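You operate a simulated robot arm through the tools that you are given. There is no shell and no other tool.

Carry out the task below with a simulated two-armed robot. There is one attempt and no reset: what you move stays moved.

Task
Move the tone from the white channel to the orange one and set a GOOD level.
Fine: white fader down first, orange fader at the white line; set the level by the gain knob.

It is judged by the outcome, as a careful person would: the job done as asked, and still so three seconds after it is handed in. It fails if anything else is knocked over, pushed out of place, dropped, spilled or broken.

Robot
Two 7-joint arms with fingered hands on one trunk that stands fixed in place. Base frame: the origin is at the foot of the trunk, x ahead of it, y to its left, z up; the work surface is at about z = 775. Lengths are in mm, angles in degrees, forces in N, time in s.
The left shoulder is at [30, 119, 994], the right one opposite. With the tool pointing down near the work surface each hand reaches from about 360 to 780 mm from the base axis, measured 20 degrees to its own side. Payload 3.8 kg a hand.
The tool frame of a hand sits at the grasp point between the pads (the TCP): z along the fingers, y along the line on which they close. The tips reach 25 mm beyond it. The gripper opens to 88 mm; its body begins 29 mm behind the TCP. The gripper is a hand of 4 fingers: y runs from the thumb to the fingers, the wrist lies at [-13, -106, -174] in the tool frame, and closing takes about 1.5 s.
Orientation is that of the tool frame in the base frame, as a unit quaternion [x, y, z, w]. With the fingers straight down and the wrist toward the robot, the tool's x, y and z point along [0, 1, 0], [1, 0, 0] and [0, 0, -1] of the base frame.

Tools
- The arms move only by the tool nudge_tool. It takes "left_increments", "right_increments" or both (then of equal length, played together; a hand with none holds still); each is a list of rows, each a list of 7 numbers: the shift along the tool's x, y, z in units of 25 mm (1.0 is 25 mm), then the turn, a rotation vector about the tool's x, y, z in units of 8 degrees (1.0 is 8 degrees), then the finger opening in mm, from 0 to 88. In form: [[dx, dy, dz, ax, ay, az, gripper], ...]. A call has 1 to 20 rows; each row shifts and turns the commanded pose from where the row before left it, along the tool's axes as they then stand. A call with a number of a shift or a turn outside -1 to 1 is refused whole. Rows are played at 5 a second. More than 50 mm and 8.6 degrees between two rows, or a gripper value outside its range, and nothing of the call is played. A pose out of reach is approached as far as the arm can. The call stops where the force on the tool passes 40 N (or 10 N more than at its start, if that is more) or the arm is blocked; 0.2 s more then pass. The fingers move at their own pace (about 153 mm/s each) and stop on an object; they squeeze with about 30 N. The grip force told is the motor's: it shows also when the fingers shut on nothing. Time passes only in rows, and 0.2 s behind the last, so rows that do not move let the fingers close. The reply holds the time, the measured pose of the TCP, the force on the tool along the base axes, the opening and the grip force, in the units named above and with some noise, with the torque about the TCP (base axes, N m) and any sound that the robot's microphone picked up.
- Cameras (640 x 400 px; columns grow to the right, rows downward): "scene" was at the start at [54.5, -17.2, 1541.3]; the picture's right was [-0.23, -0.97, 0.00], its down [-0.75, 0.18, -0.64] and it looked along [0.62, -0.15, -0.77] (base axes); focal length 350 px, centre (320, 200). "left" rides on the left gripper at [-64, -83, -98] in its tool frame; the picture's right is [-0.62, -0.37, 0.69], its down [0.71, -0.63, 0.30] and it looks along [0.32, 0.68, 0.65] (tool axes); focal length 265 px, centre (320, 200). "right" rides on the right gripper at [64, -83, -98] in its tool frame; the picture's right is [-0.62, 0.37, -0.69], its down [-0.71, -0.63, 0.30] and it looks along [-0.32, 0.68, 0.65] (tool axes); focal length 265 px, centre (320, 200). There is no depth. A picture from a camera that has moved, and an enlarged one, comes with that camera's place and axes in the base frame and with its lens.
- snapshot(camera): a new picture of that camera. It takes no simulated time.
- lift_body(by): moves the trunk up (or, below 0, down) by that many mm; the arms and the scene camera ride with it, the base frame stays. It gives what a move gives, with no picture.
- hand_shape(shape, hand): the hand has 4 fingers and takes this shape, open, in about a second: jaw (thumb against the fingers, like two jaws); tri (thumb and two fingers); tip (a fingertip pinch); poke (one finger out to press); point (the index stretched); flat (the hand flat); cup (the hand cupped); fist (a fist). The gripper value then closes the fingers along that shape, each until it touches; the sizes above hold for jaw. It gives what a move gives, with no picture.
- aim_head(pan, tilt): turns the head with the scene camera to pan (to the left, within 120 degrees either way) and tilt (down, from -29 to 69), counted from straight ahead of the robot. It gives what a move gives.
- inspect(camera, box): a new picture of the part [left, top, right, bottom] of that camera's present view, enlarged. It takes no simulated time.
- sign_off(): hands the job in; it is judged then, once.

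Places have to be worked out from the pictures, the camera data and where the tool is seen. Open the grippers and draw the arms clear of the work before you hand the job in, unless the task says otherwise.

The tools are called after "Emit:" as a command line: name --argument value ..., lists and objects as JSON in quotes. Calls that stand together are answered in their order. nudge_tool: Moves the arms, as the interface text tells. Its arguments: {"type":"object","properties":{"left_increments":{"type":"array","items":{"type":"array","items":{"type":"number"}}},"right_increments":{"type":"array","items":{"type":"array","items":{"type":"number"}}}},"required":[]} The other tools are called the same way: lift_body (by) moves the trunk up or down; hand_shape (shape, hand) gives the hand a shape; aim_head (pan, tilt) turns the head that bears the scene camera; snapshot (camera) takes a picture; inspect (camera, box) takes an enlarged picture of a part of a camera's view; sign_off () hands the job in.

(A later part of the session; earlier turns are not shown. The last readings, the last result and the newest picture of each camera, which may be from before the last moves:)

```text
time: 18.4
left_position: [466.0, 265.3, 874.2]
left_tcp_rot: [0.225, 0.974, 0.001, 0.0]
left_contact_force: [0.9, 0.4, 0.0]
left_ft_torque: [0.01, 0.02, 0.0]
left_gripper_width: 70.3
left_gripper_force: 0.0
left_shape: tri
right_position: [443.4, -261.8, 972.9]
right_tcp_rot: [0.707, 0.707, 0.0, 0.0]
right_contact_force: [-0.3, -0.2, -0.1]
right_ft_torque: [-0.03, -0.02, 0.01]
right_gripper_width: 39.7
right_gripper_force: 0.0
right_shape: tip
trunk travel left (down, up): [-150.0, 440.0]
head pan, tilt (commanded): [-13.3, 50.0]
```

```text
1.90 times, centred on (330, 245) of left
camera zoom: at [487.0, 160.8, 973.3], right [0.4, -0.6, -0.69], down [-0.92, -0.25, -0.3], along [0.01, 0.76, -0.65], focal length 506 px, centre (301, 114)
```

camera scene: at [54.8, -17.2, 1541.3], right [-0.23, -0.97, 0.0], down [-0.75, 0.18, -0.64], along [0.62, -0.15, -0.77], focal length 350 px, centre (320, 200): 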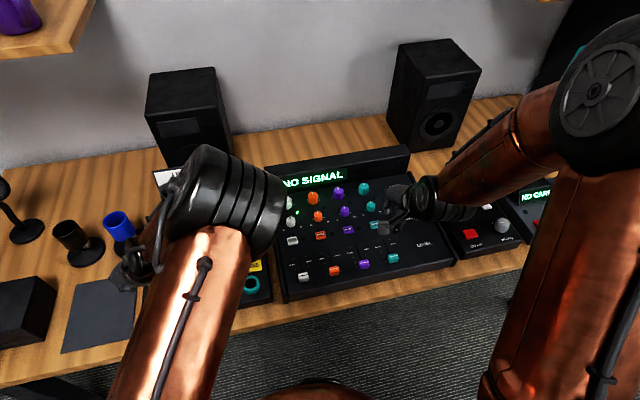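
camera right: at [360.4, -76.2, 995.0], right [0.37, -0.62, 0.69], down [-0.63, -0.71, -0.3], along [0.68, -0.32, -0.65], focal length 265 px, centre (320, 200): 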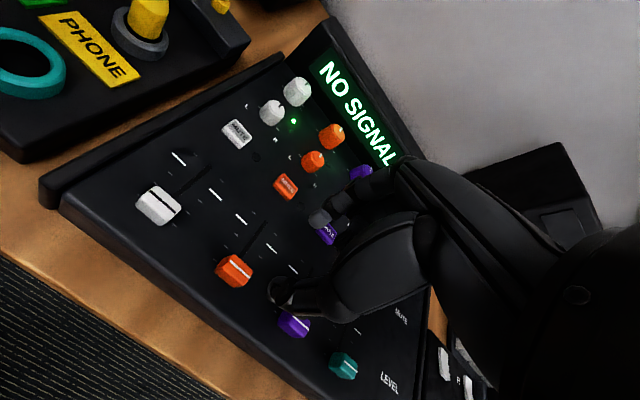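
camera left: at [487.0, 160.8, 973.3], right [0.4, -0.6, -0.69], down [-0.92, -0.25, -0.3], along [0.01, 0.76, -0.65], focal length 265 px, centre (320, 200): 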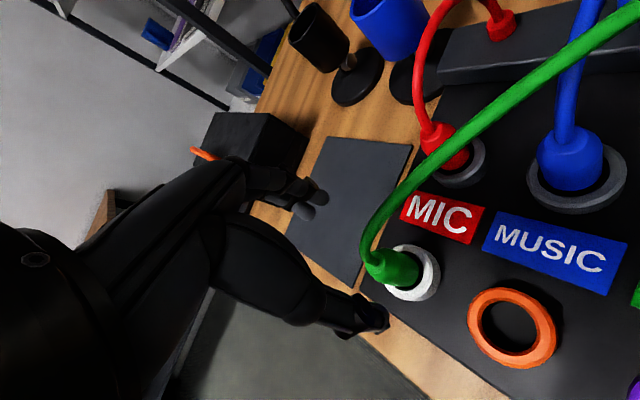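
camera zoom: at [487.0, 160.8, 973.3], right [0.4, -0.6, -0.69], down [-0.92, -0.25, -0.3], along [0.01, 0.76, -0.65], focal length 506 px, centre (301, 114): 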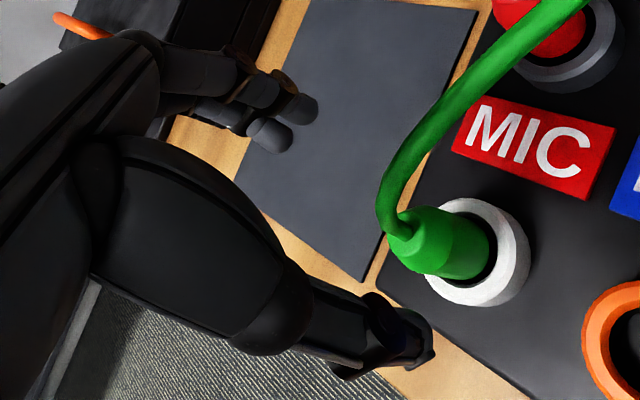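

The plug axis is about (464, 266) and the fingers stand open on both sides of it. I'll make a small correction and descend to z≈830, then check.

Emit:
nudge_tool --left_increments '[[0.09, 0, 0.3, 0, 0, 0, 60], [0, 0, 0.5, 0, 0, 0, 60], [0, 0, 0.5, 0, 0, 0, 60], [0, 0, 0.45, 0, 0, 0, 60]]'

Emit:
snapshot --camera "left"

Emit:
inspect --camera "scene" --box '[80, 230, 200, 320]'

```text
time: 19.4
left_position: [463.3, 265.5, 831.7]
left_tcp_rot: [0.226, 0.974, 0.0, 0.0]
left_contact_force: [0.4, -0.3, -0.3]
left_ft_torque: [-0.01, 0.0, 0.0]
left_gripper_width: 60.1
left_gripper_force: 0.1
left_shape: tri
right_position: [444.0, -261.8, 971.7]
right_tcp_rot: [0.707, 0.707, 0.0, 0.0]
right_contact_force: [0.2, -0.2, 0.4]
right_ft_torque: [0.02, 0.04, 0.03]
right_gripper_width: 39.6
right_gripper_force: 0.1
right_shape: tip
trunk travel left (down, up): [-150.0, 440.0]
head pan, tilt (commanded): [-13.3, 50.0]
```

```text
taken
camera left: at [483.0, 161.0, 929.4], right [0.4, -0.6, -0.69], down [-0.92, -0.25, -0.3], along [0.01, 0.76, -0.65], focal length 265 px, centre (320, 200)
```

left: 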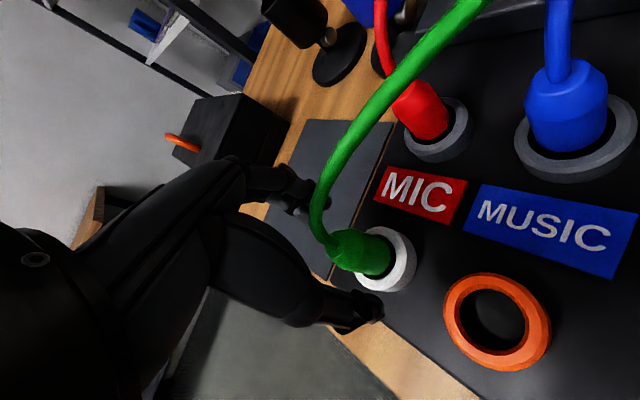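

```text
4.44 times, centred on (140, 275) of scene
camera zoom: at [54.7, -17.3, 1541.3], right [-0.23, -0.97, 0.0], down [-0.75, 0.18, -0.64], along [0.62, -0.15, -0.77], focal length 1553 px, centre (1120, -133)
```

zoom: 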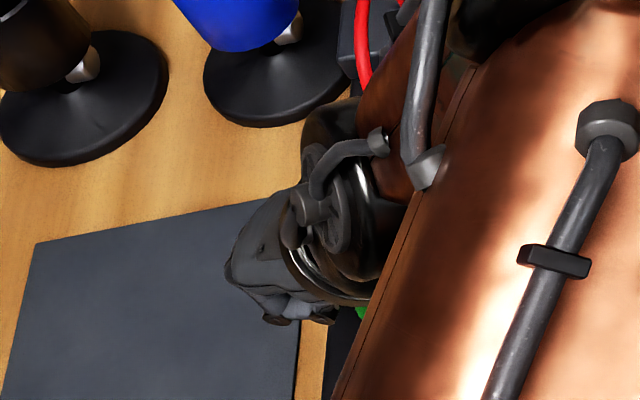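

No contact; the cable leaves on the open side as planned. I'll descend to z≈806 in small steps and look again.

Emit:
nudge_tool --left_increments '[[0, 0, 0.35, 0, 0, 0, 56], [0, 0, 0.35, 0, 0, 0, 56], [0, 0, 0.33, 0, 0, 0, 56]]'

Emit:
snapshot --camera "left"

Emit:
inspect --camera "left" --box '[240, 150, 420, 340]'

```text
time: 20.2
left_position: [462.7, 265.3, 805.9]
left_tcp_rot: [0.225, 0.974, 0.0, 0.0]
left_contact_force: [0.4, -0.5, 0.1]
left_ft_torque: [-0.01, 0.01, 0.02]
left_gripper_width: 56.5
left_gripper_force: 0.0
left_shape: tri
right_position: [443.8, -261.7, 971.7]
right_tcp_rot: [0.707, 0.707, 0.0, 0.0]
right_contact_force: [0.1, -0.3, 0.3]
right_ft_torque: [0.02, -0.02, -0.03]
right_gripper_width: 40.0
right_gripper_force: 0.1
right_shape: tip
trunk travel left (down, up): [-150.0, 440.0]
head pan, tilt (commanded): [-13.3, 50.0]
```

```text
taken
camera left: at [482.6, 160.9, 903.8], right [0.39, -0.6, -0.69], down [-0.92, -0.25, -0.3], along [0.01, 0.76, -0.65], focal length 265 px, centre (320, 200)
```

left: 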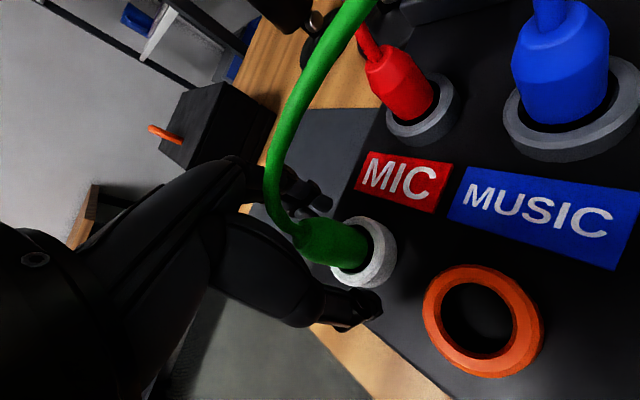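

```text
2.11 times, centred on (330, 245) of left
camera zoom: at [482.6, 160.9, 903.8], right [0.39, -0.6, -0.69], down [-0.92, -0.25, -0.3], along [0.01, 0.76, -0.65], focal length 559 px, centre (299, 105)
```

zoom: 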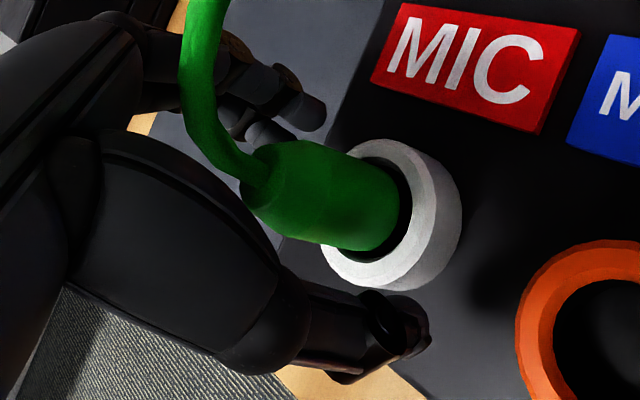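

The plug sits centered between thumb and fingers, tips about 10 mm above the ring. Closing the grip on it.

Emit:
nudge_tool --left_increments '[[0, 0, 0, 0, 0, 0, 40], [0, 0, 0, 0, 0, 0, 30], [0, 0, 0, 0, 0, 0, 20], [0, 0, 0, 0, 0, 0, 10], [0, 0, 0, 0, 0, 0, 0], [0, 0, 0, 0, 0, 0, 0], [0, 0, 0, 0, 0, 0, 0]]'

Emit:
inspect --camera "left" --box '[240, 150, 420, 340]'

```text
time: 21.8
left_position: [462.1, 265.9, 805.5]
left_tcp_rot: [0.225, 0.974, 0.0, 0.0]
left_contact_force: [-0.6, 0.0, 0.5]
left_ft_torque: [0.0, 0.01, 0.01]
left_gripper_width: 17.1
left_gripper_force: 30.4
left_shape: tri
right_position: [442.7, -262.3, 971.8]
right_tcp_rot: [0.707, 0.707, 0.001, 0.0]
right_contact_force: [0.2, 0.2, 0.8]
right_ft_torque: [0.0, -0.01, -0.02]
right_gripper_width: 39.8
right_gripper_force: 0.1
right_shape: tip
trunk travel left (down, up): [-150.0, 440.0]
head pan, tilt (commanded): [-13.3, 50.0]
```

```text
2.11 times, centred on (330, 245) of left
camera zoom: at [482.6, 160.9, 904.1], right [0.4, -0.6, -0.69], down [-0.92, -0.25, -0.3], along [0.01, 0.76, -0.65], focal length 559 px, centre (299, 105)
```

zoom: 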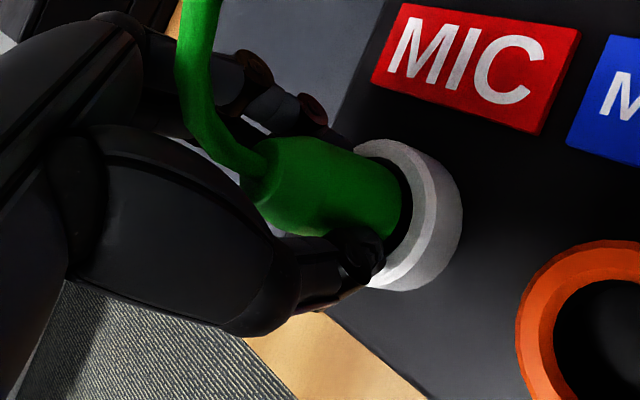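

Gripped at 30 N. Now I pull straight up gently by 15 mm and read the force.

Emit:
nudge_tool --left_increments '[[0, 0, -0.2, 0, 0, 0, 0], [0, 0, -0.2, 0, 0, 0, 0], [0, 0, -0.2, 0, 0, 0, 0]]'

Emit:
snapshot --camera "left"

```text
time: 22.6
left_position: [461.5, 265.9, 822.5]
left_tcp_rot: [0.225, 0.974, 0.0, 0.0]
left_contact_force: [-0.3, 0.0, -1.1]
left_ft_torque: [-0.04, -0.02, -0.01]
left_gripper_width: 16.9
left_gripper_force: 30.2
left_shape: tri
right_position: [443.1, -261.5, 973.1]
right_tcp_rot: [0.707, 0.707, 0.0, 0.0]
right_contact_force: [-0.7, 0.2, -0.4]
right_ft_torque: [0.02, -0.02, 0.02]
right_gripper_width: 40.0
right_gripper_force: 0.1
right_shape: tip
trunk travel left (down, up): [-150.0, 440.0]
head pan, tilt (commanded): [-13.3, 50.0]
```

```text
taken
camera left: at [482.1, 161.0, 919.6], right [0.39, -0.6, -0.69], down [-0.92, -0.25, -0.3], along [0.01, 0.76, -0.65], focal length 265 px, centre (320, 200)
```

left: 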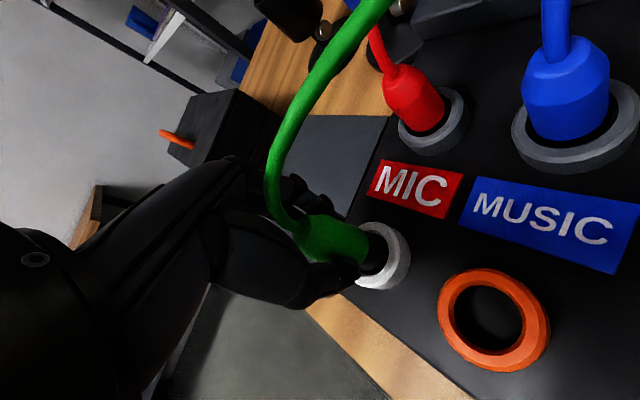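

The plug is following with almost no force, and a dark shank shows below it. I'll lift another 40 mm and check it is clear of the ring.

Emit:
nudge_tool --left_increments '[[0, 0, -0.4, 0, 0, 0, 0], [0, 0, -0.4, 0, 0, 0, 0], [0, 0, -0.4, 0, 0, 0, 0], [0, 0, -0.4, 0, 0, 0, 0]]'

Emit:
snapshot --camera "left"

Emit:
inspect --camera "left" --box '[240, 170, 480, 360]'

```text
time: 23.6
left_position: [461.9, 266.0, 861.7]
left_tcp_rot: [0.225, 0.974, 0.0, 0.0]
left_contact_force: [0.3, 0.0, -0.1]
left_ft_torque: [0.01, -0.02, -0.01]
left_gripper_width: 16.9
left_gripper_force: 30.0
left_shape: tri
right_position: [441.9, -262.9, 971.0]
right_tcp_rot: [0.707, 0.707, 0.0, 0.0]
right_contact_force: [-0.1, -0.1, -0.4]
right_ft_torque: [-0.01, -0.01, 0.03]
right_gripper_width: 39.5
right_gripper_force: 0.1
right_shape: tip
trunk travel left (down, up): [-150.0, 440.0]
head pan, tilt (commanded): [-13.3, 50.0]
```

```text
taken
camera left: at [481.6, 161.5, 959.1], right [0.4, -0.6, -0.69], down [-0.92, -0.25, -0.3], along [0.01, 0.76, -0.65], focal length 265 px, centre (320, 200)
```

left: 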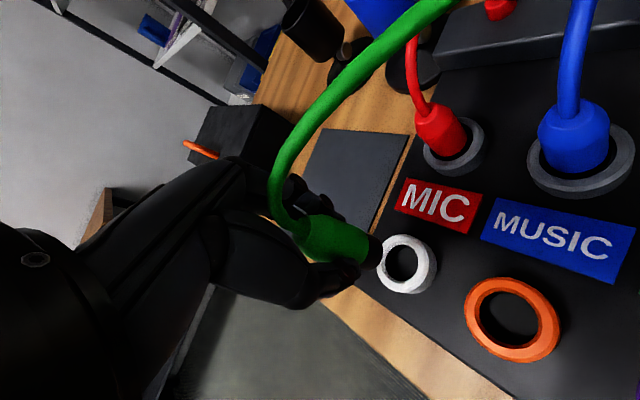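

```text
2.11 times, centred on (360, 265) of left
camera zoom: at [481.6, 161.5, 959.1], right [0.4, -0.6, -0.69], down [-0.92, -0.25, -0.3], along [0.01, 0.76, -0.65], focal length 559 px, centre (236, 63)
```

zoom: 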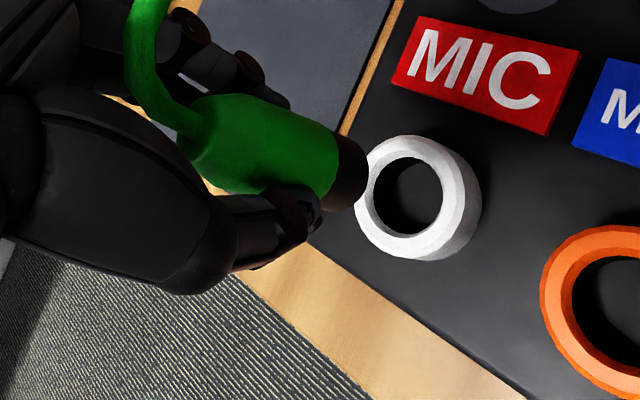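

The plug is free with its dark shank visible, and the empty white jack measures at (464.1, 265.1); the orange one at (465.5, 193.5). I'll carry the plug −71.5 mm in y at this height to above the orange jack.

Emit:
nudge_tool --left_increments '[[-0.32, -0.64, 0, 0, 0, 0, 0], [-0.32, -0.64, 0, 0, 0, 0, 0], [-0.32, -0.64, 0, 0, 0, 0, 0], [-0.32, -0.64, 0, 0, 0, 0, 0], [0, 0, 0, 0, 0, 0, 0]]'

Emit:
snapshot --camera "left"

Emit:
inspect --camera "left" --box '[240, 170, 480, 360]'

Emit:
snapshot --camera "scene"

```text
time: 24.8
left_position: [462.1, 195.4, 860.3]
left_tcp_rot: [0.225, 0.974, 0.0, -0.001]
left_contact_force: [0.0, -0.2, -1.2]
left_ft_torque: [-0.02, 0.0, 0.01]
left_gripper_width: 17.0
left_gripper_force: 30.0
left_shape: tri
right_position: [443.7, -261.2, 972.2]
right_tcp_rot: [0.707, 0.707, 0.001, 0.0]
right_contact_force: [0.3, -0.7, -0.1]
right_ft_torque: [0.03, -0.04, -0.03]
right_gripper_width: 39.6
right_gripper_force: 0.0
right_shape: tip
trunk travel left (down, up): [-150.0, 440.0]
head pan, tilt (commanded): [-13.3, 50.0]
```

```text
taken
camera left: at [483.2, 90.5, 958.9], right [0.4, -0.6, -0.69], down [-0.92, -0.25, -0.3], along [0.01, 0.76, -0.65], focal length 265 px, centre (320, 200)
```

left: 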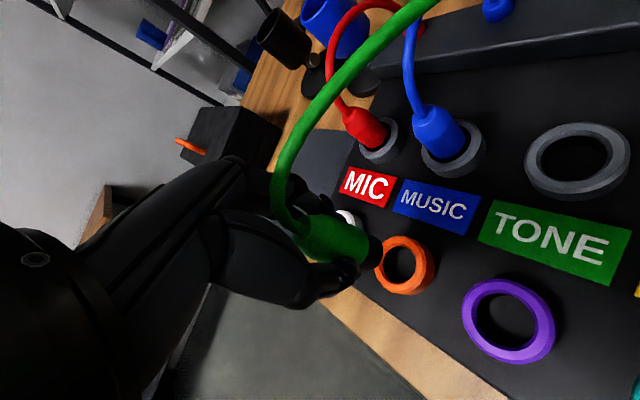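

```text
2.11 times, centred on (360, 265) of left
camera zoom: at [483.2, 90.5, 958.9], right [0.4, -0.6, -0.69], down [-0.92, -0.25, -0.3], along [0.01, 0.76, -0.65], focal length 559 px, centre (236, 63)
```

zoom: 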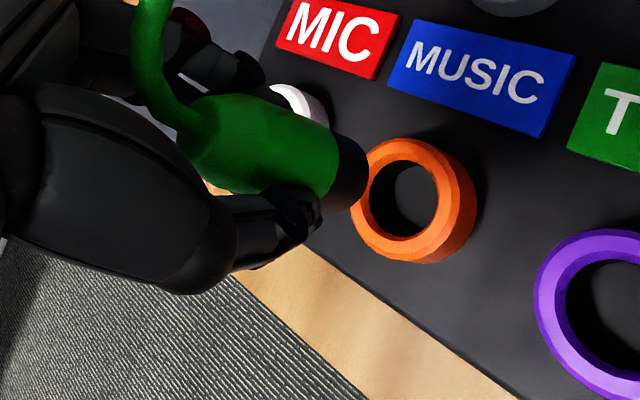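

```text
taken
camera scene: at [54.7, -17.0, 1541.3], right [-0.23, -0.97, 0.0], down [-0.75, 0.18, -0.64], along [0.62, -0.15, -0.77], focal length 350 px, centre (320, 200)
```

scene: 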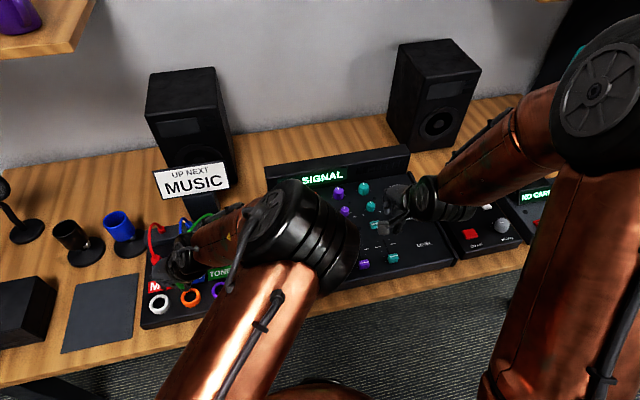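

Comparing with the picture above the white jack at the same hand pose, the orange ring appears about 4 px left and 3 px low, i.e. roughly 1.9 mm along the tool's x. I'll correct that and lower the plug 25 mm for a closer check.

Emit:
nudge_tool --left_increments '[[0.075, 0.005, 0, 0, 0, 0, 0], [0, 0, 0, 0, 0, 0, 0]]'

Emit:
inspect --camera "left" --box '[240, 170, 480, 360]'

```text
time: 25.4
left_position: [460.6, 194.6, 860.3]
left_tcp_rot: [0.225, 0.974, 0.001, 0.0]
left_contact_force: [0.3, 0.3, -1.9]
left_ft_torque: [-0.02, 0.01, 0.01]
left_gripper_width: 16.9
left_gripper_force: 30.3
left_shape: tri
right_position: [443.3, -261.9, 970.9]
right_tcp_rot: [0.707, 0.707, 0.0, 0.0]
right_contact_force: [-0.2, -0.5, 0.4]
right_ft_torque: [0.01, 0.0, 0.0]
right_gripper_width: 39.8
right_gripper_force: 0.1
right_shape: tip
trunk travel left (down, up): [-150.0, 440.0]
head pan, tilt (commanded): [-13.3, 50.0]
```

```text
2.11 times, centred on (360, 265) of left
camera zoom: at [481.2, 91.2, 959.1], right [0.4, -0.6, -0.69], down [-0.92, -0.25, -0.3], along [0.01, 0.76, -0.65], focal length 559 px, centre (236, 63)
```

zoom: 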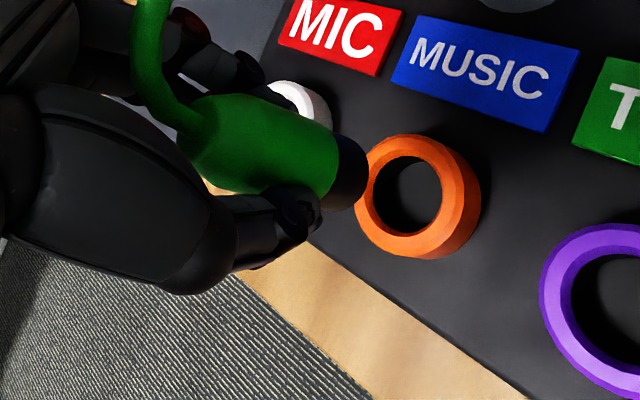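

The orange ring now sits exactly where the white one did relative to the hand. Lowering 30 mm and checking.

Emit:
nudge_tool --left_increments '[[0, 0, 0.4, 0, 0, 0, 0], [0, 0, 0.4, 0, 0, 0, 0], [0, 0, 0.4, 0, 0, 0, 0], [0, 0, 0, 0, 0, 0, 0]]'

Emit:
inspect --camera "left" --box '[240, 170, 480, 360]'

```text
time: 26.4
left_position: [459.9, 194.6, 831.4]
left_tcp_rot: [0.225, 0.974, 0.0, 0.0]
left_contact_force: [0.2, 0.4, 0.2]
left_ft_torque: [-0.02, -0.03, -0.04]
left_gripper_width: 16.8
left_gripper_force: 30.4
left_shape: tri
right_position: [443.5, -262.8, 971.9]
right_tcp_rot: [0.707, 0.707, 0.0, 0.0]
right_contact_force: [0.1, 0.0, 0.3]
right_ft_torque: [0.0, -0.03, 0.02]
right_gripper_width: 39.9
right_gripper_force: 0.1
right_shape: tip
trunk travel left (down, up): [-150.0, 440.0]
head pan, tilt (commanded): [-13.3, 50.0]
```

```text
2.11 times, centred on (360, 265) of left
camera zoom: at [481.3, 91.5, 929.0], right [0.4, -0.6, -0.69], down [-0.92, -0.25, -0.3], along [0.01, 0.76, -0.65], focal length 559 px, centre (236, 63)
```

zoom: 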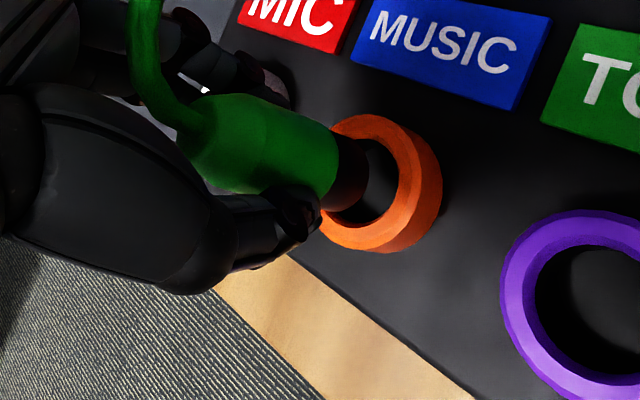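

The shank is entering the orange ring concentrically. Continuing down in 5 mm steps, watching the force.

Emit:
nudge_tool --left_increments '[[0, 0, 0.2, 0, 0, 0, 0], [0, 0, 0.2, 0, 0, 0, 0], [0, 0, 0.2, 0, 0, 0, 0]]'

Emit:
inspect --camera "left" --box '[240, 170, 480, 360]'

```text
time: 27.2
left_position: [460.8, 196.7, 816.4]
left_tcp_rot: [0.224, 0.974, -0.001, 0.0]
left_contact_force: [0.3, 0.2, -1.5]
left_ft_torque: [0.0, 0.0, -0.01]
left_gripper_width: 16.6
left_gripper_force: 30.2
left_shape: tri
right_position: [443.3, -261.8, 972.4]
right_tcp_rot: [0.707, 0.707, 0.0, 0.0]
right_contact_force: [-0.2, 0.3, 0.1]
right_ft_torque: [0.01, 0.02, -0.01]
right_gripper_width: 39.8
right_gripper_force: 0.1
right_shape: tip
trunk travel left (down, up): [-150.0, 440.0]
head pan, tilt (commanded): [-13.3, 50.0]
```

```text
2.11 times, centred on (360, 265) of left
camera zoom: at [481.4, 92.1, 914.3], right [0.4, -0.6, -0.69], down [-0.92, -0.25, -0.3], along [0.01, 0.76, -0.65], focal length 559 px, centre (236, 63)
```

zoom: 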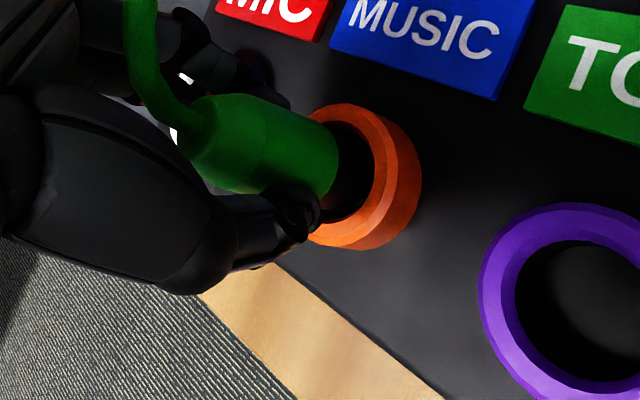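

Still free of force and well centered. Two more steps of 4–6 mm to the seating height of about z≈806.

Emit:
nudge_tool --left_increments '[[0, 0, 0.2, 0, 0, 0, 0], [0, 0, 0.2, 0, 0, 0, 0], [0, 0, 0.06, 0, 0, 0, 0]]'

Emit:
inspect --camera "left" --box '[240, 170, 480, 360]'

Emit:
inspect --camera "scene" --box '[130, 150, 370, 310]'

```text
time: 28.0
left_position: [460.7, 195.9, 806.7]
left_tcp_rot: [0.225, 0.974, 0.001, 0.001]
left_contact_force: [-0.5, 0.3, 5.2]
left_ft_torque: [0.04, -0.02, 0.01]
left_gripper_width: 17.2
left_gripper_force: 29.9
left_shape: tri
right_position: [442.6, -262.0, 972.3]
right_tcp_rot: [0.707, 0.707, 0.0, -0.001]
right_contact_force: [0.7, -0.8, 0.1]
right_ft_torque: [-0.01, 0.04, 0.0]
right_gripper_width: 39.5
right_gripper_force: 0.0
right_shape: tip
trunk travel left (down, up): [-150.0, 440.0]
head pan, tilt (commanded): [-13.3, 50.0]
```

```text
2.11 times, centred on (360, 265) of left
camera zoom: at [481.9, 91.6, 903.7], right [0.4, -0.6, -0.69], down [-0.92, -0.25, -0.31], along [0.01, 0.76, -0.65], focal length 559 px, centre (236, 63)
```

zoom: 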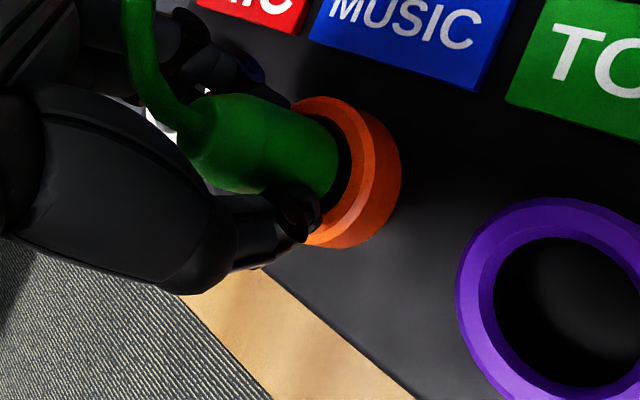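

```text
2.50 times, centred on (250, 230) of scene
camera zoom: at [54.0, -17.5, 1541.4], right [-0.23, -0.97, 0.0], down [-0.75, 0.18, -0.64], along [0.62, -0.15, -0.77], focal length 874 px, centre (495, 125)
```

zoom: 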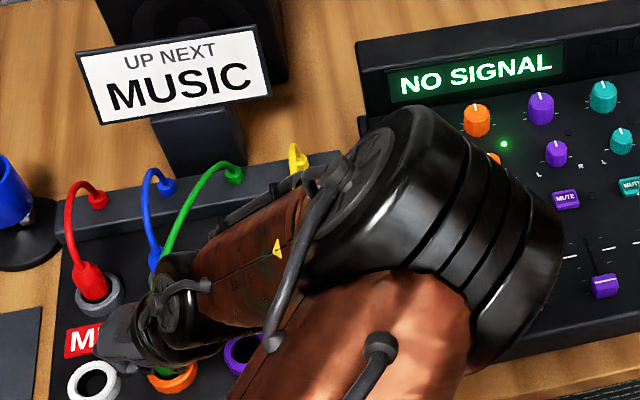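

The z force rose to 5 N, the ring sits just as the white one did at the start, and the signal LED has lit beside the orange channel. One more 1 mm press to seat it fully, then I open the fingers.

Emit:
nudge_tool --left_increments '[[0, 0, 0.05, 0, 0, 0, 0], [0, 0, 0, 0, 0, 0, 0]]'

Emit:
inspect --camera "left" --box '[240, 170, 480, 360]'

```text
time: 28.6
left_position: [461.4, 195.4, 805.1]
left_tcp_rot: [0.226, 0.974, 0.001, 0.001]
left_contact_force: [0.5, 0.4, 11.2]
left_ft_torque: [0.06, -0.05, -0.01]
left_gripper_width: 17.0
left_gripper_force: 30.2
left_shape: tri
right_position: [443.4, -261.9, 972.2]
right_tcp_rot: [0.707, 0.707, 0.0, 0.0]
right_contact_force: [0.0, 0.0, -0.2]
right_ft_torque: [-0.01, 0.01, 0.02]
right_gripper_width: 39.5
right_gripper_force: 0.1
right_shape: tip
trunk travel left (down, up): [-150.0, 440.0]
head pan, tilt (commanded): [-13.3, 50.0]
```

```text
2.11 times, centred on (360, 265) of left
camera zoom: at [481.4, 91.2, 902.8], right [0.4, -0.6, -0.69], down [-0.92, -0.25, -0.31], along [0.01, 0.76, -0.65], focal length 559 px, centre (236, 63)
```

zoom: 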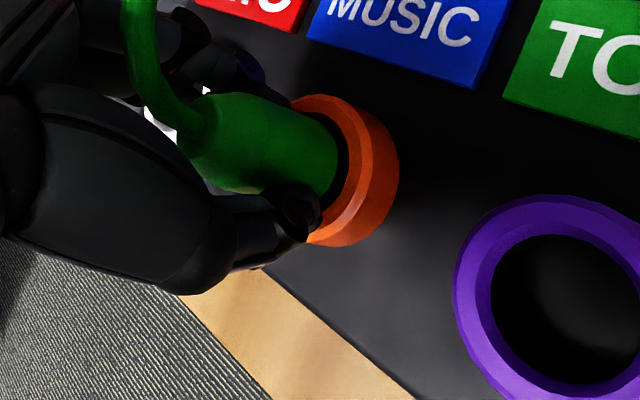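

Firmly seated (11 N). Opening the hand and rising straight up, keeping the fingers clear of the cable.

Emit:
nudge_tool --left_increments '[[0, 0, -0.03, 0, 0, 0, 30], [0, 0, 0, 0, 0, 0, 45], [0, 0, 0, 0, 0, 0, 56], [0, 0, 0, 0, 0, 0, 56]]'

Emit:
inspect --camera "left" --box '[220, 150, 480, 360]'

```text
time: 29.6
left_position: [460.4, 196.3, 803.8]
left_tcp_rot: [0.225, 0.974, 0.0, 0.001]
left_contact_force: [0.4, -0.7, -0.8]
left_ft_torque: [-0.01, -0.02, 0.01]
left_gripper_width: 55.5
left_gripper_force: 0.1
left_shape: tri
right_position: [442.7, -262.4, 971.4]
right_tcp_rot: [0.708, 0.707, 0.0, 0.0]
right_contact_force: [0.1, 1.0, 1.2]
right_ft_torque: [-0.01, 0.01, -0.02]
right_gripper_width: 40.0
right_gripper_force: 0.1
right_shape: tip
trunk travel left (down, up): [-150.0, 440.0]
head pan, tilt (commanded): [-13.3, 50.0]
```

```text
1.90 times, centred on (350, 255) of left
camera zoom: at [481.3, 91.3, 902.4], right [0.4, -0.6, -0.69], down [-0.92, -0.25, -0.3], along [0.01, 0.76, -0.65], focal length 506 px, centre (263, 95)
```

zoom: 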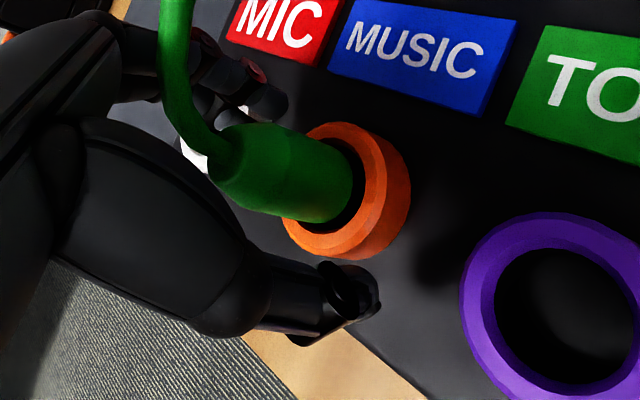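

The plug stands upright in the orange jack and is released. Raising the left hand straight up, then drawing it back to the left side.

Emit:
nudge_tool --left_increments '[[0, 0, -0.5, 0, 0, 0, 60], [0, 0, -0.8, 0, 0, 0, 60], [0, 0, -1, 0, 0, 0, 60], [0, 0, -1, 0, 0, 0, 60], [0, 0, -1, 0, 0, 0, 60], [0, 0, -1, 0, 0, 0, 60], [0, 0, -1, 0, 0, 0, 60], [0, 0, -1, 0, 0, 0, 60]]'

Emit:
snapshot --camera "left"

Emit:
snapshot --camera "scene"

```text
time: 31.4
left_position: [460.2, 195.5, 987.2]
left_tcp_rot: [0.225, 0.974, 0.0, 0.0]
left_contact_force: [0.1, 1.3, -0.2]
left_ft_torque: [0.01, 0.03, -0.06]
left_gripper_width: 59.9
left_gripper_force: 0.0
left_shape: tri
right_position: [443.0, -263.0, 971.6]
right_tcp_rot: [0.707, 0.707, 0.0, -0.001]
right_contact_force: [-0.2, 0.4, 0.6]
right_ft_torque: [0.0, 0.01, -0.04]
right_gripper_width: 39.8
right_gripper_force: 0.1
right_shape: tip
trunk travel left (down, up): [-150.0, 440.0]
head pan, tilt (commanded): [-13.3, 50.0]
```

```text
taken
camera left: at [481.3, 91.3, 1086.0], right [0.4, -0.6, -0.69], down [-0.92, -0.25, -0.3], along [0.01, 0.76, -0.65], focal length 265 px, centre (320, 200)
```

left: 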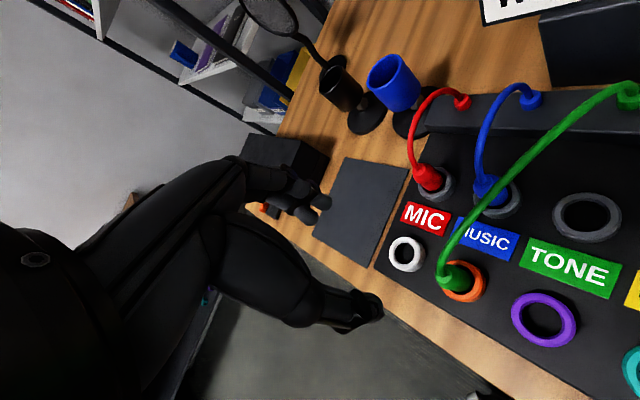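

```text
taken
camera scene: at [54.0, -17.3, 1541.3], right [-0.23, -0.97, 0.0], down [-0.75, 0.18, -0.64], along [0.62, -0.15, -0.77], focal length 350 px, centre (320, 200)
```

scene: 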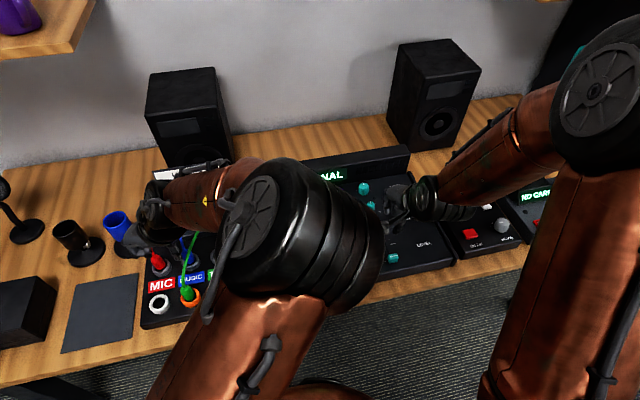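

The plug is in the orange jack and nothing else has moved. I'll turn the left hand back and draw it up and to the left so the scene camera sees the mixer.

Emit:
nudge_tool --left_increments '[[0, 0, -0.4, 0, 0, 1, 60], [0, 0, -0.4, 0, 0, 1, 60], [0, 0, -0.4, 0, 0, 1, 60], [0, 0, -0.4, 0, 0, 1, 60], [0, 0, 0, 0, 0, 1, 60], [0, 0, 0, 0, 0, 1, 60], [0, 0, 0, 0, 0, 1, 60], [0, 0, 0, 0, 0, 1, 60], [0.8, 0, 0, 0, 0, 0, 60], [0.8, 0, 0, 0, 0, 0, 60], [0.8, 0, 0, 0, 0, 0, 60], [0.8, 0, 0, 0, 0, 0, 60]]'

Emit:
snapshot --camera "scene"

Emit:
snapshot --camera "right"

```text
time: 34.0
left_position: [459.8, 277.5, 1025.9]
left_tcp_rot: [0.707, 0.707, 0.0, 0.001]
left_contact_force: [-0.6, 0.2, 0.5]
left_ft_torque: [-0.01, 0.0, 0.0]
left_gripper_width: 59.6
left_gripper_force: 0.0
left_shape: tri
right_position: [442.8, -261.9, 971.2]
right_tcp_rot: [0.707, 0.707, 0.0, -0.001]
right_contact_force: [0.8, -0.7, 1.0]
right_ft_torque: [-0.01, 0.01, 0.0]
right_gripper_width: 39.7
right_gripper_force: 0.0
right_shape: tip
trunk travel left (down, up): [-150.0, 440.0]
head pan, tilt (commanded): [-13.3, 50.0]
```

```text
taken
camera scene: at [54.2, -16.4, 1541.3], right [-0.23, -0.97, 0.0], down [-0.75, 0.18, -0.64], along [0.62, -0.15, -0.77], focal length 350 px, centre (320, 200)
```

scene: 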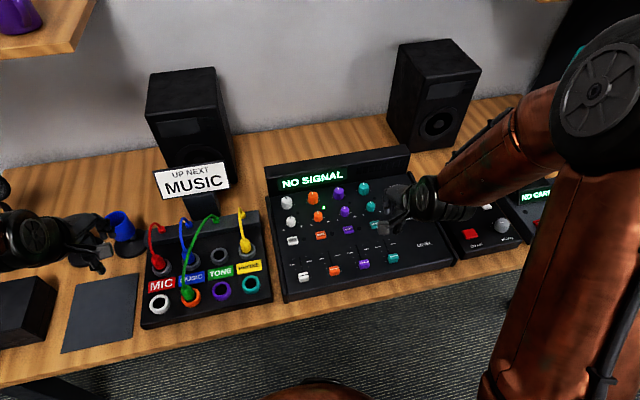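

```text
taken
camera right: at [360.6, -196.1, 1070.3], right [0.37, -0.62, 0.69], down [-0.63, -0.71, -0.3], along [0.68, -0.33, -0.65], focal length 265 px, centre (320, 200)
```

right: 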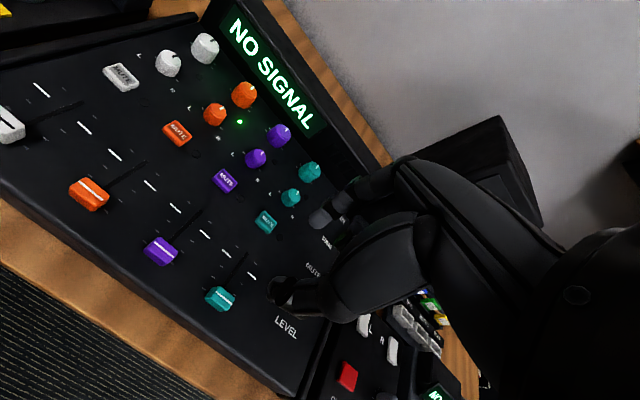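

The mixer is clear again in the scene view. Zooming in on the faders and on the patch bay to verify the state.

Emit:
inspect --camera "scene" --box '[280, 230, 360, 280]'

Emit:
inspect --camera "scene" --box '[140, 200, 280, 320]'

Emit:
inspect --camera "right" --box '[0, 60, 240, 320]'

```text
8.00 times, centred on (320, 255) of scene
camera zoom: at [54.2, -16.4, 1541.3], right [-0.23, -0.97, 0.0], down [-0.75, 0.18, -0.64], along [0.62, -0.15, -0.77], focal length 2796 px, centre (320, -240)
```

zoom: 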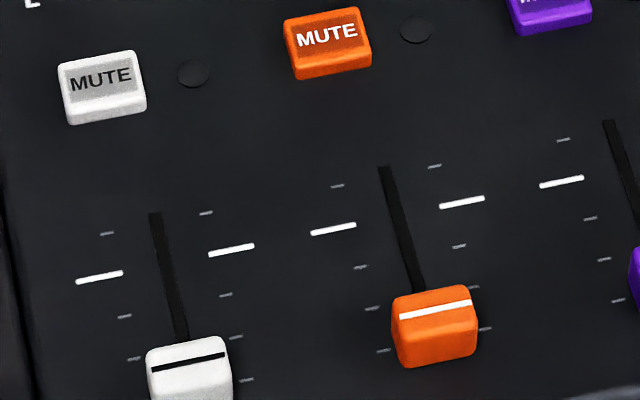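

```text
3.33 times, centred on (210, 260) of scene
camera zoom: at [54.2, -16.4, 1541.3], right [-0.23, -0.97, 0.0], down [-0.75, 0.18, -0.64], along [0.62, -0.15, -0.77], focal length 1165 px, centre (687, 0)
```

zoom: 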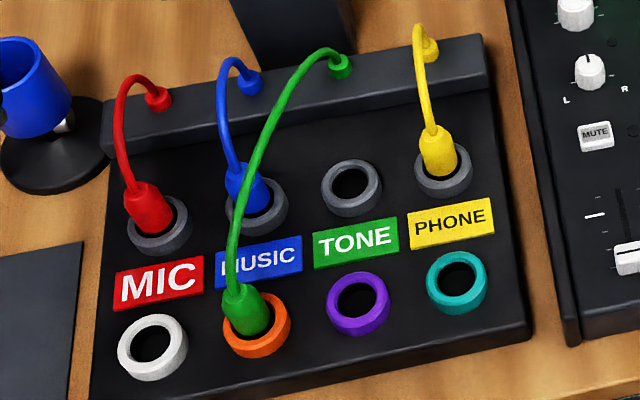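

```text
1.54 times, centred on (120, 190) of right
camera zoom: at [360.6, -196.1, 1070.3], right [0.37, -0.62, 0.69], down [-0.63, -0.71, -0.3], along [0.68, -0.33, -0.65], focal length 408 px, centre (628, 215)
```

zoom: 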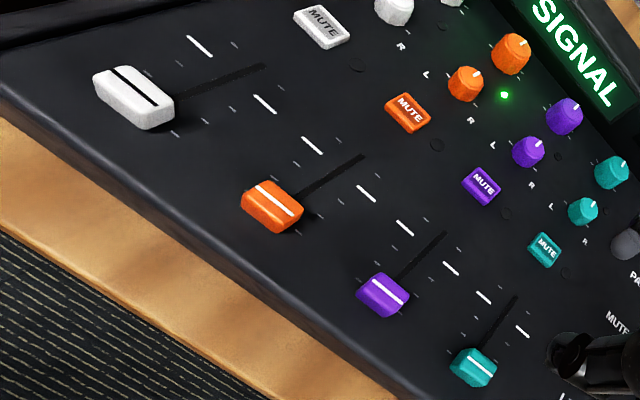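

Patch: white jack empty, green plug upright in orange; both faders at x≈448, the white line at x≈493. Now I bring the right hand's pinch over the orange fader cap at (448, -145), stopping at z≈835.

Emit:
nudge_tool --right_increments '[[0.78, 0.03, 0.4, 0, 0, 0, 40], [0.78, 0.03, 0.9, 0, 0, 0, 40], [0.78, 0.03, 0.9, 0, 0, 0, 40], [0.78, 0.03, 0.9, 0, 0, 0, 40], [0.78, 0.03, 0.9, 0, 0, 0, 40], [0.78, 0.03, 0.9, 0, 0, 0, 40], [0, 0, 0.55, 0, 0, 0, 40]]'

Emit:
snapshot --camera "right"

Emit:
inspect --camera "right" --box '[200, 160, 400, 340]'

```text
time: 35.6
left_position: [460.9, 276.4, 1025.3]
left_tcp_rot: [0.707, 0.707, 0.0, 0.0]
left_contact_force: [-0.1, -0.2, 0.6]
left_ft_torque: [-0.04, -0.01, -0.02]
left_gripper_width: 59.6
left_gripper_force: 0.0
left_shape: tri
right_position: [448.8, -145.4, 834.5]
right_tcp_rot: [0.707, 0.707, 0.0, 0.0]
right_contact_force: [0.3, -0.9, 0.8]
right_ft_torque: [0.0, -0.01, 0.01]
right_gripper_width: 39.8
right_gripper_force: 0.0
right_shape: tip
trunk travel left (down, up): [-150.0, 440.0]
head pan, tilt (commanded): [-13.3, 50.0]
```

```text
taken
camera right: at [365.5, -80.4, 932.3], right [0.37, -0.62, 0.69], down [-0.63, -0.71, -0.3], along [0.68, -0.33, -0.65], focal length 265 px, centre (320, 200)
```

right: 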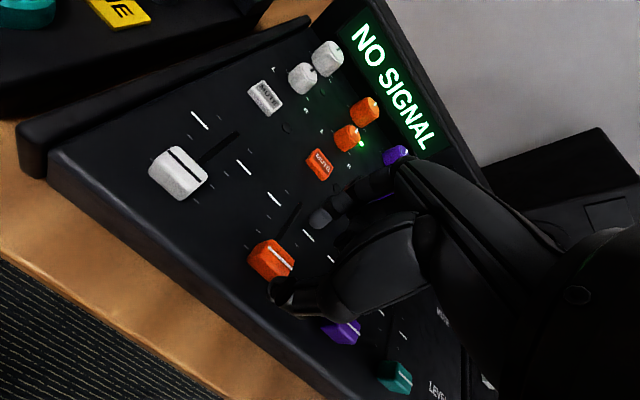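

```text
2.22 times, centred on (300, 250) of right
camera zoom: at [365.5, -80.4, 932.3], right [0.37, -0.62, 0.69], down [-0.63, -0.71, -0.3], along [0.68, -0.33, -0.65], focal length 590 px, centre (364, 89)
```

zoom: 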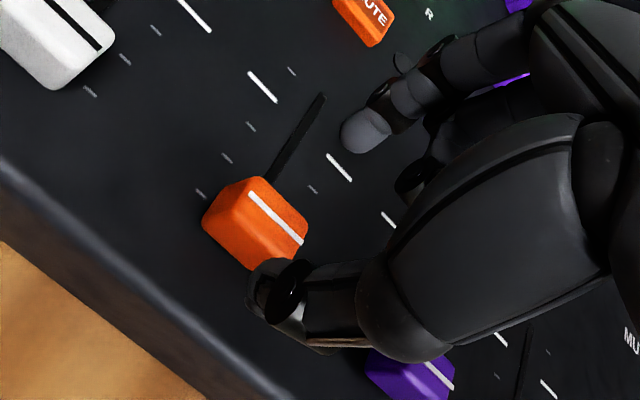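

The pinch is centered over the orange cap (≈449, -146). Descending to z≈809 and closing on it.

Emit:
nudge_tool --right_increments '[[0, 0, 0.4, 0, 0, 0, 40], [0, 0, 0.4, 0, 0, 0, 40], [0, 0, 0.22, 0, 0, 0, 40], [0, 0, 0, 0, 0, 0, 25], [0, 0, 0, 0, 0, 0, 14], [0, 0, 0, 0, 0, 0, 8], [0, 0, 0, 0, 0, 0, 0], [0, 0, 0, 0, 0, 0, 0], [0, 0, 0, 0, 0, 0, 0]]'

Emit:
inspect --camera "right" --box '[200, 160, 400, 340]'

```text
time: 37.6
left_position: [459.4, 275.8, 1025.5]
left_tcp_rot: [0.707, 0.707, 0.0, 0.0]
left_contact_force: [-0.5, 0.0, -0.2]
left_ft_torque: [-0.02, 0.0, 0.02]
left_gripper_width: 59.7
left_gripper_force: 0.0
left_shape: tri
right_position: [447.2, -145.2, 810.3]
right_tcp_rot: [0.707, 0.707, -0.001, -0.001]
right_contact_force: [-2.7, -0.9, -2.9]
right_ft_torque: [0.0, 0.07, 0.01]
right_gripper_width: 8.5
right_gripper_force: 30.1
right_shape: tip
trunk travel left (down, up): [-150.0, 440.0]
head pan, tilt (commanded): [-13.3, 50.0]
```

```text
2.22 times, centred on (300, 250) of right
camera zoom: at [364.7, -79.0, 907.7], right [0.37, -0.62, 0.69], down [-0.63, -0.71, -0.3], along [0.68, -0.32, -0.65], focal length 590 px, centre (364, 89)
```

zoom: 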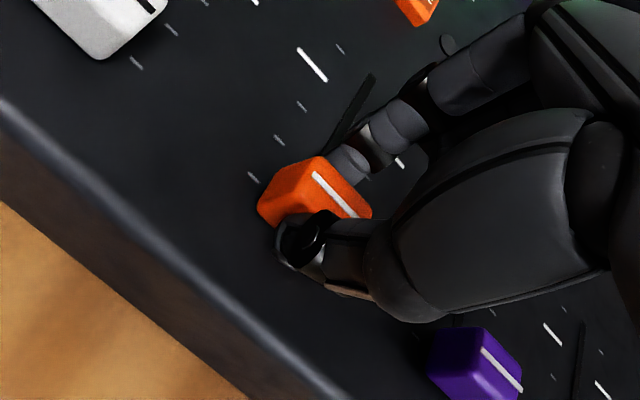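

The orange cap is gripped (30 N). I push it forward 38 mm first, toward the white line.

Emit:
nudge_tool --right_increments '[[0, 0.25, 0, 0, 0, 0, 0], [0, 0.25, 0, 0, 0, 0, 0], [0, 0.25, 0, 0, 0, 0, 0], [0, 0.25, 0, 0, 0, 0, 0], [0, 0.25, 0, 0, 0, 0, 0], [0, 0.25, 0, 0, 0, 0, 0]]'

Emit:
inspect --camera "right" --box '[200, 160, 400, 340]'

Emit:
snapshot --camera "scene"

```text
time: 39.0
left_position: [459.7, 276.3, 1024.4]
left_tcp_rot: [0.707, 0.707, 0.0, 0.0]
left_contact_force: [0.1, -0.4, -0.1]
left_ft_torque: [0.02, 0.02, -0.01]
left_gripper_width: 59.7
left_gripper_force: 0.0
left_shape: tri
right_position: [483.4, -143.9, 809.7]
right_tcp_rot: [0.707, 0.708, -0.001, 0.0]
right_contact_force: [-1.5, 3.3, -7.5]
right_ft_torque: [0.05, -0.02, 0.0]
right_gripper_width: 8.4
right_gripper_force: 29.9
right_shape: tip
trunk travel left (down, up): [-150.0, 440.0]
head pan, tilt (commanded): [-13.3, 50.0]
```

```text
2.22 times, centred on (300, 250) of right
camera zoom: at [402.9, -79.6, 908.3], right [0.37, -0.62, 0.69], down [-0.63, -0.71, -0.3], along [0.68, -0.32, -0.66], focal length 590 px, centre (364, 89)
```

zoom: 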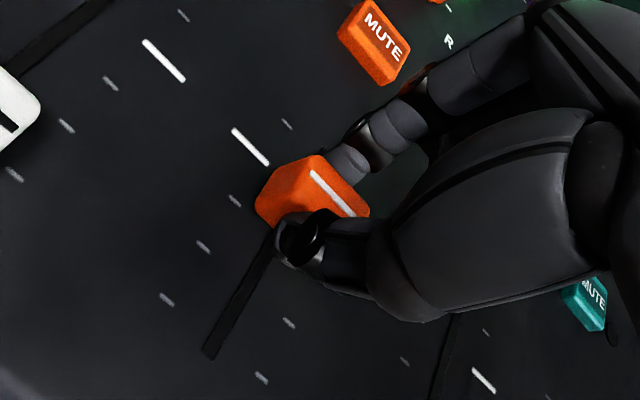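

```text
taken
camera scene: at [55.2, -16.8, 1541.3], right [-0.23, -0.97, 0.0], down [-0.75, 0.18, -0.64], along [0.62, -0.15, -0.77], focal length 350 px, centre (320, 200)
```

scene: 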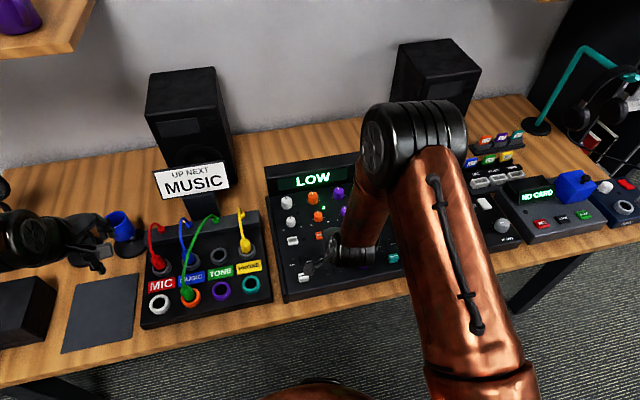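

The display now shows LOW. The cap is measured at x≈490.3 and the line at x≈493.6, so I move 3.3 mm further and measure again.

Emit:
nudge_tool --right_increments '[[0, 0.13, 0, 0, 0, 0, 0], [0, 0, 0, 0, 0, 0, 0]]'

Emit:
inspect --camera "right" --box '[200, 160, 400, 340]'

```text
time: 39.6
left_position: [460.0, 276.5, 1025.7]
left_tcp_rot: [0.707, 0.707, 0.0, 0.0]
left_contact_force: [-0.5, 0.1, -1.0]
left_ft_torque: [0.02, 0.01, 0.0]
left_gripper_width: 59.8
left_gripper_force: 0.1
left_shape: tri
right_position: [487.7, -143.9, 809.4]
right_tcp_rot: [0.707, 0.707, -0.001, -0.001]
right_contact_force: [-1.7, 3.7, -9.3]
right_ft_torque: [0.07, 0.02, 0.02]
right_gripper_width: 8.5
right_gripper_force: 29.5
right_shape: tip
trunk travel left (down, up): [-150.0, 440.0]
head pan, tilt (commanded): [-13.3, 50.0]
```

```text
2.22 times, centred on (300, 250) of right
camera zoom: at [406.1, -79.6, 908.3], right [0.37, -0.62, 0.69], down [-0.63, -0.71, -0.3], along [0.68, -0.32, -0.65], focal length 590 px, centre (364, 89)
```

zoom: 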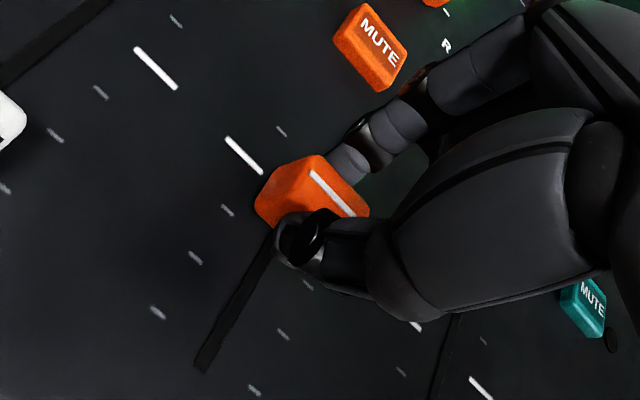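

The cap measures 493.5 against the line at 494.2. I nudge 0.7 mm more, release, and lift away so the scene camera can check the alignment.

Emit:
nudge_tool --right_increments '[[0, 0.03, 0, 0, 0, 0, 0], [0, 0, 0, 0, 0, 0, 0], [0, 0, 0, 0, 0, 0, 25], [0, 0, 0, 0, 0, 0, 40], [0, 0, -0.4, 0, 0, 0, 40], [0, 0, -0.8, 0, 0, 0, 40], [0, 0, -0.8, 0, 0, 0, 40], [0, 0, -0.8, 0, 0, 0, 40], [-0.8, 0, -0.8, 0, 0, 0, 40], [-0.9, 0, -0.6, 0, 0, 0, 40], [-0.9, 0, -0.6, 0, 0, 0, 40], [-0.9, 0, -0.6, 0, 0, 0, 40], [-0.9, 0, 0, 0, 0, 0, 40], [-0.9, 0, 0, 0, 0, 0, 40]]'

Emit:
inspect --camera "scene" --box '[280, 230, 360, 280]'

Emit:
snapshot --camera "scene"

```text
time: 42.6
left_position: [460.1, 275.4, 1026.8]
left_tcp_rot: [0.707, 0.707, 0.0, -0.001]
left_contact_force: [-0.5, -0.4, -0.2]
left_ft_torque: [-0.02, -0.01, 0.02]
left_gripper_width: 59.5
left_gripper_force: 0.1
left_shape: tri
right_position: [488.5, -278.2, 942.9]
right_tcp_rot: [0.707, 0.707, 0.0, 0.0]
right_contact_force: [0.3, -1.1, 0.2]
right_ft_torque: [0.0, -0.01, 0.02]
right_gripper_width: 39.6
right_gripper_force: 0.0
right_shape: tip
trunk travel left (down, up): [-150.0, 440.0]
head pan, tilt (commanded): [-13.3, 50.0]
```

```text
8.00 times, centred on (320, 255) of scene
camera zoom: at [54.2, -17.8, 1541.3], right [-0.23, -0.97, 0.0], down [-0.75, 0.18, -0.64], along [0.62, -0.15, -0.77], focal length 2796 px, centre (320, -240)
```

zoom: 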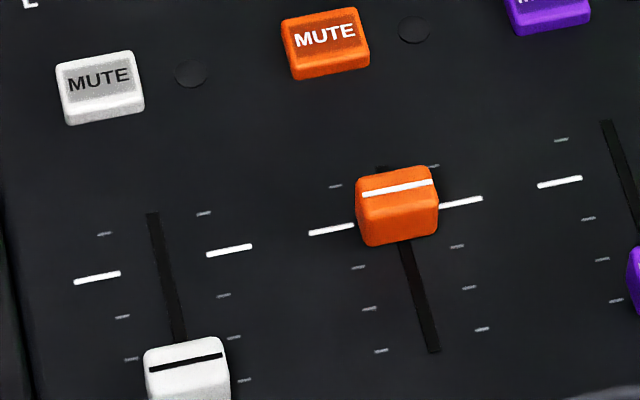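

```text
taken
camera scene: at [54.2, -17.8, 1541.3], right [-0.23, -0.97, 0.0], down [-0.75, 0.18, -0.64], along [0.62, -0.15, -0.77], focal length 350 px, centre (320, 200)
```

scene: 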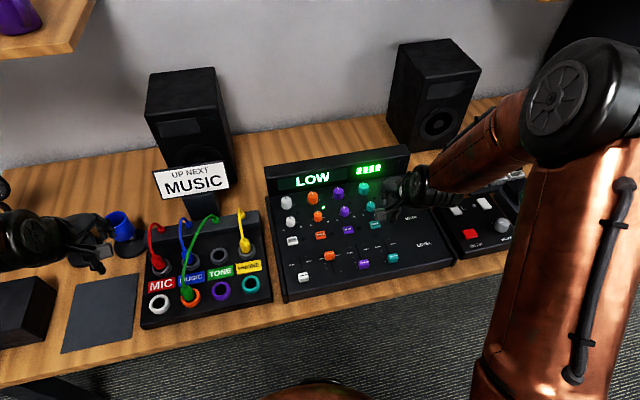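

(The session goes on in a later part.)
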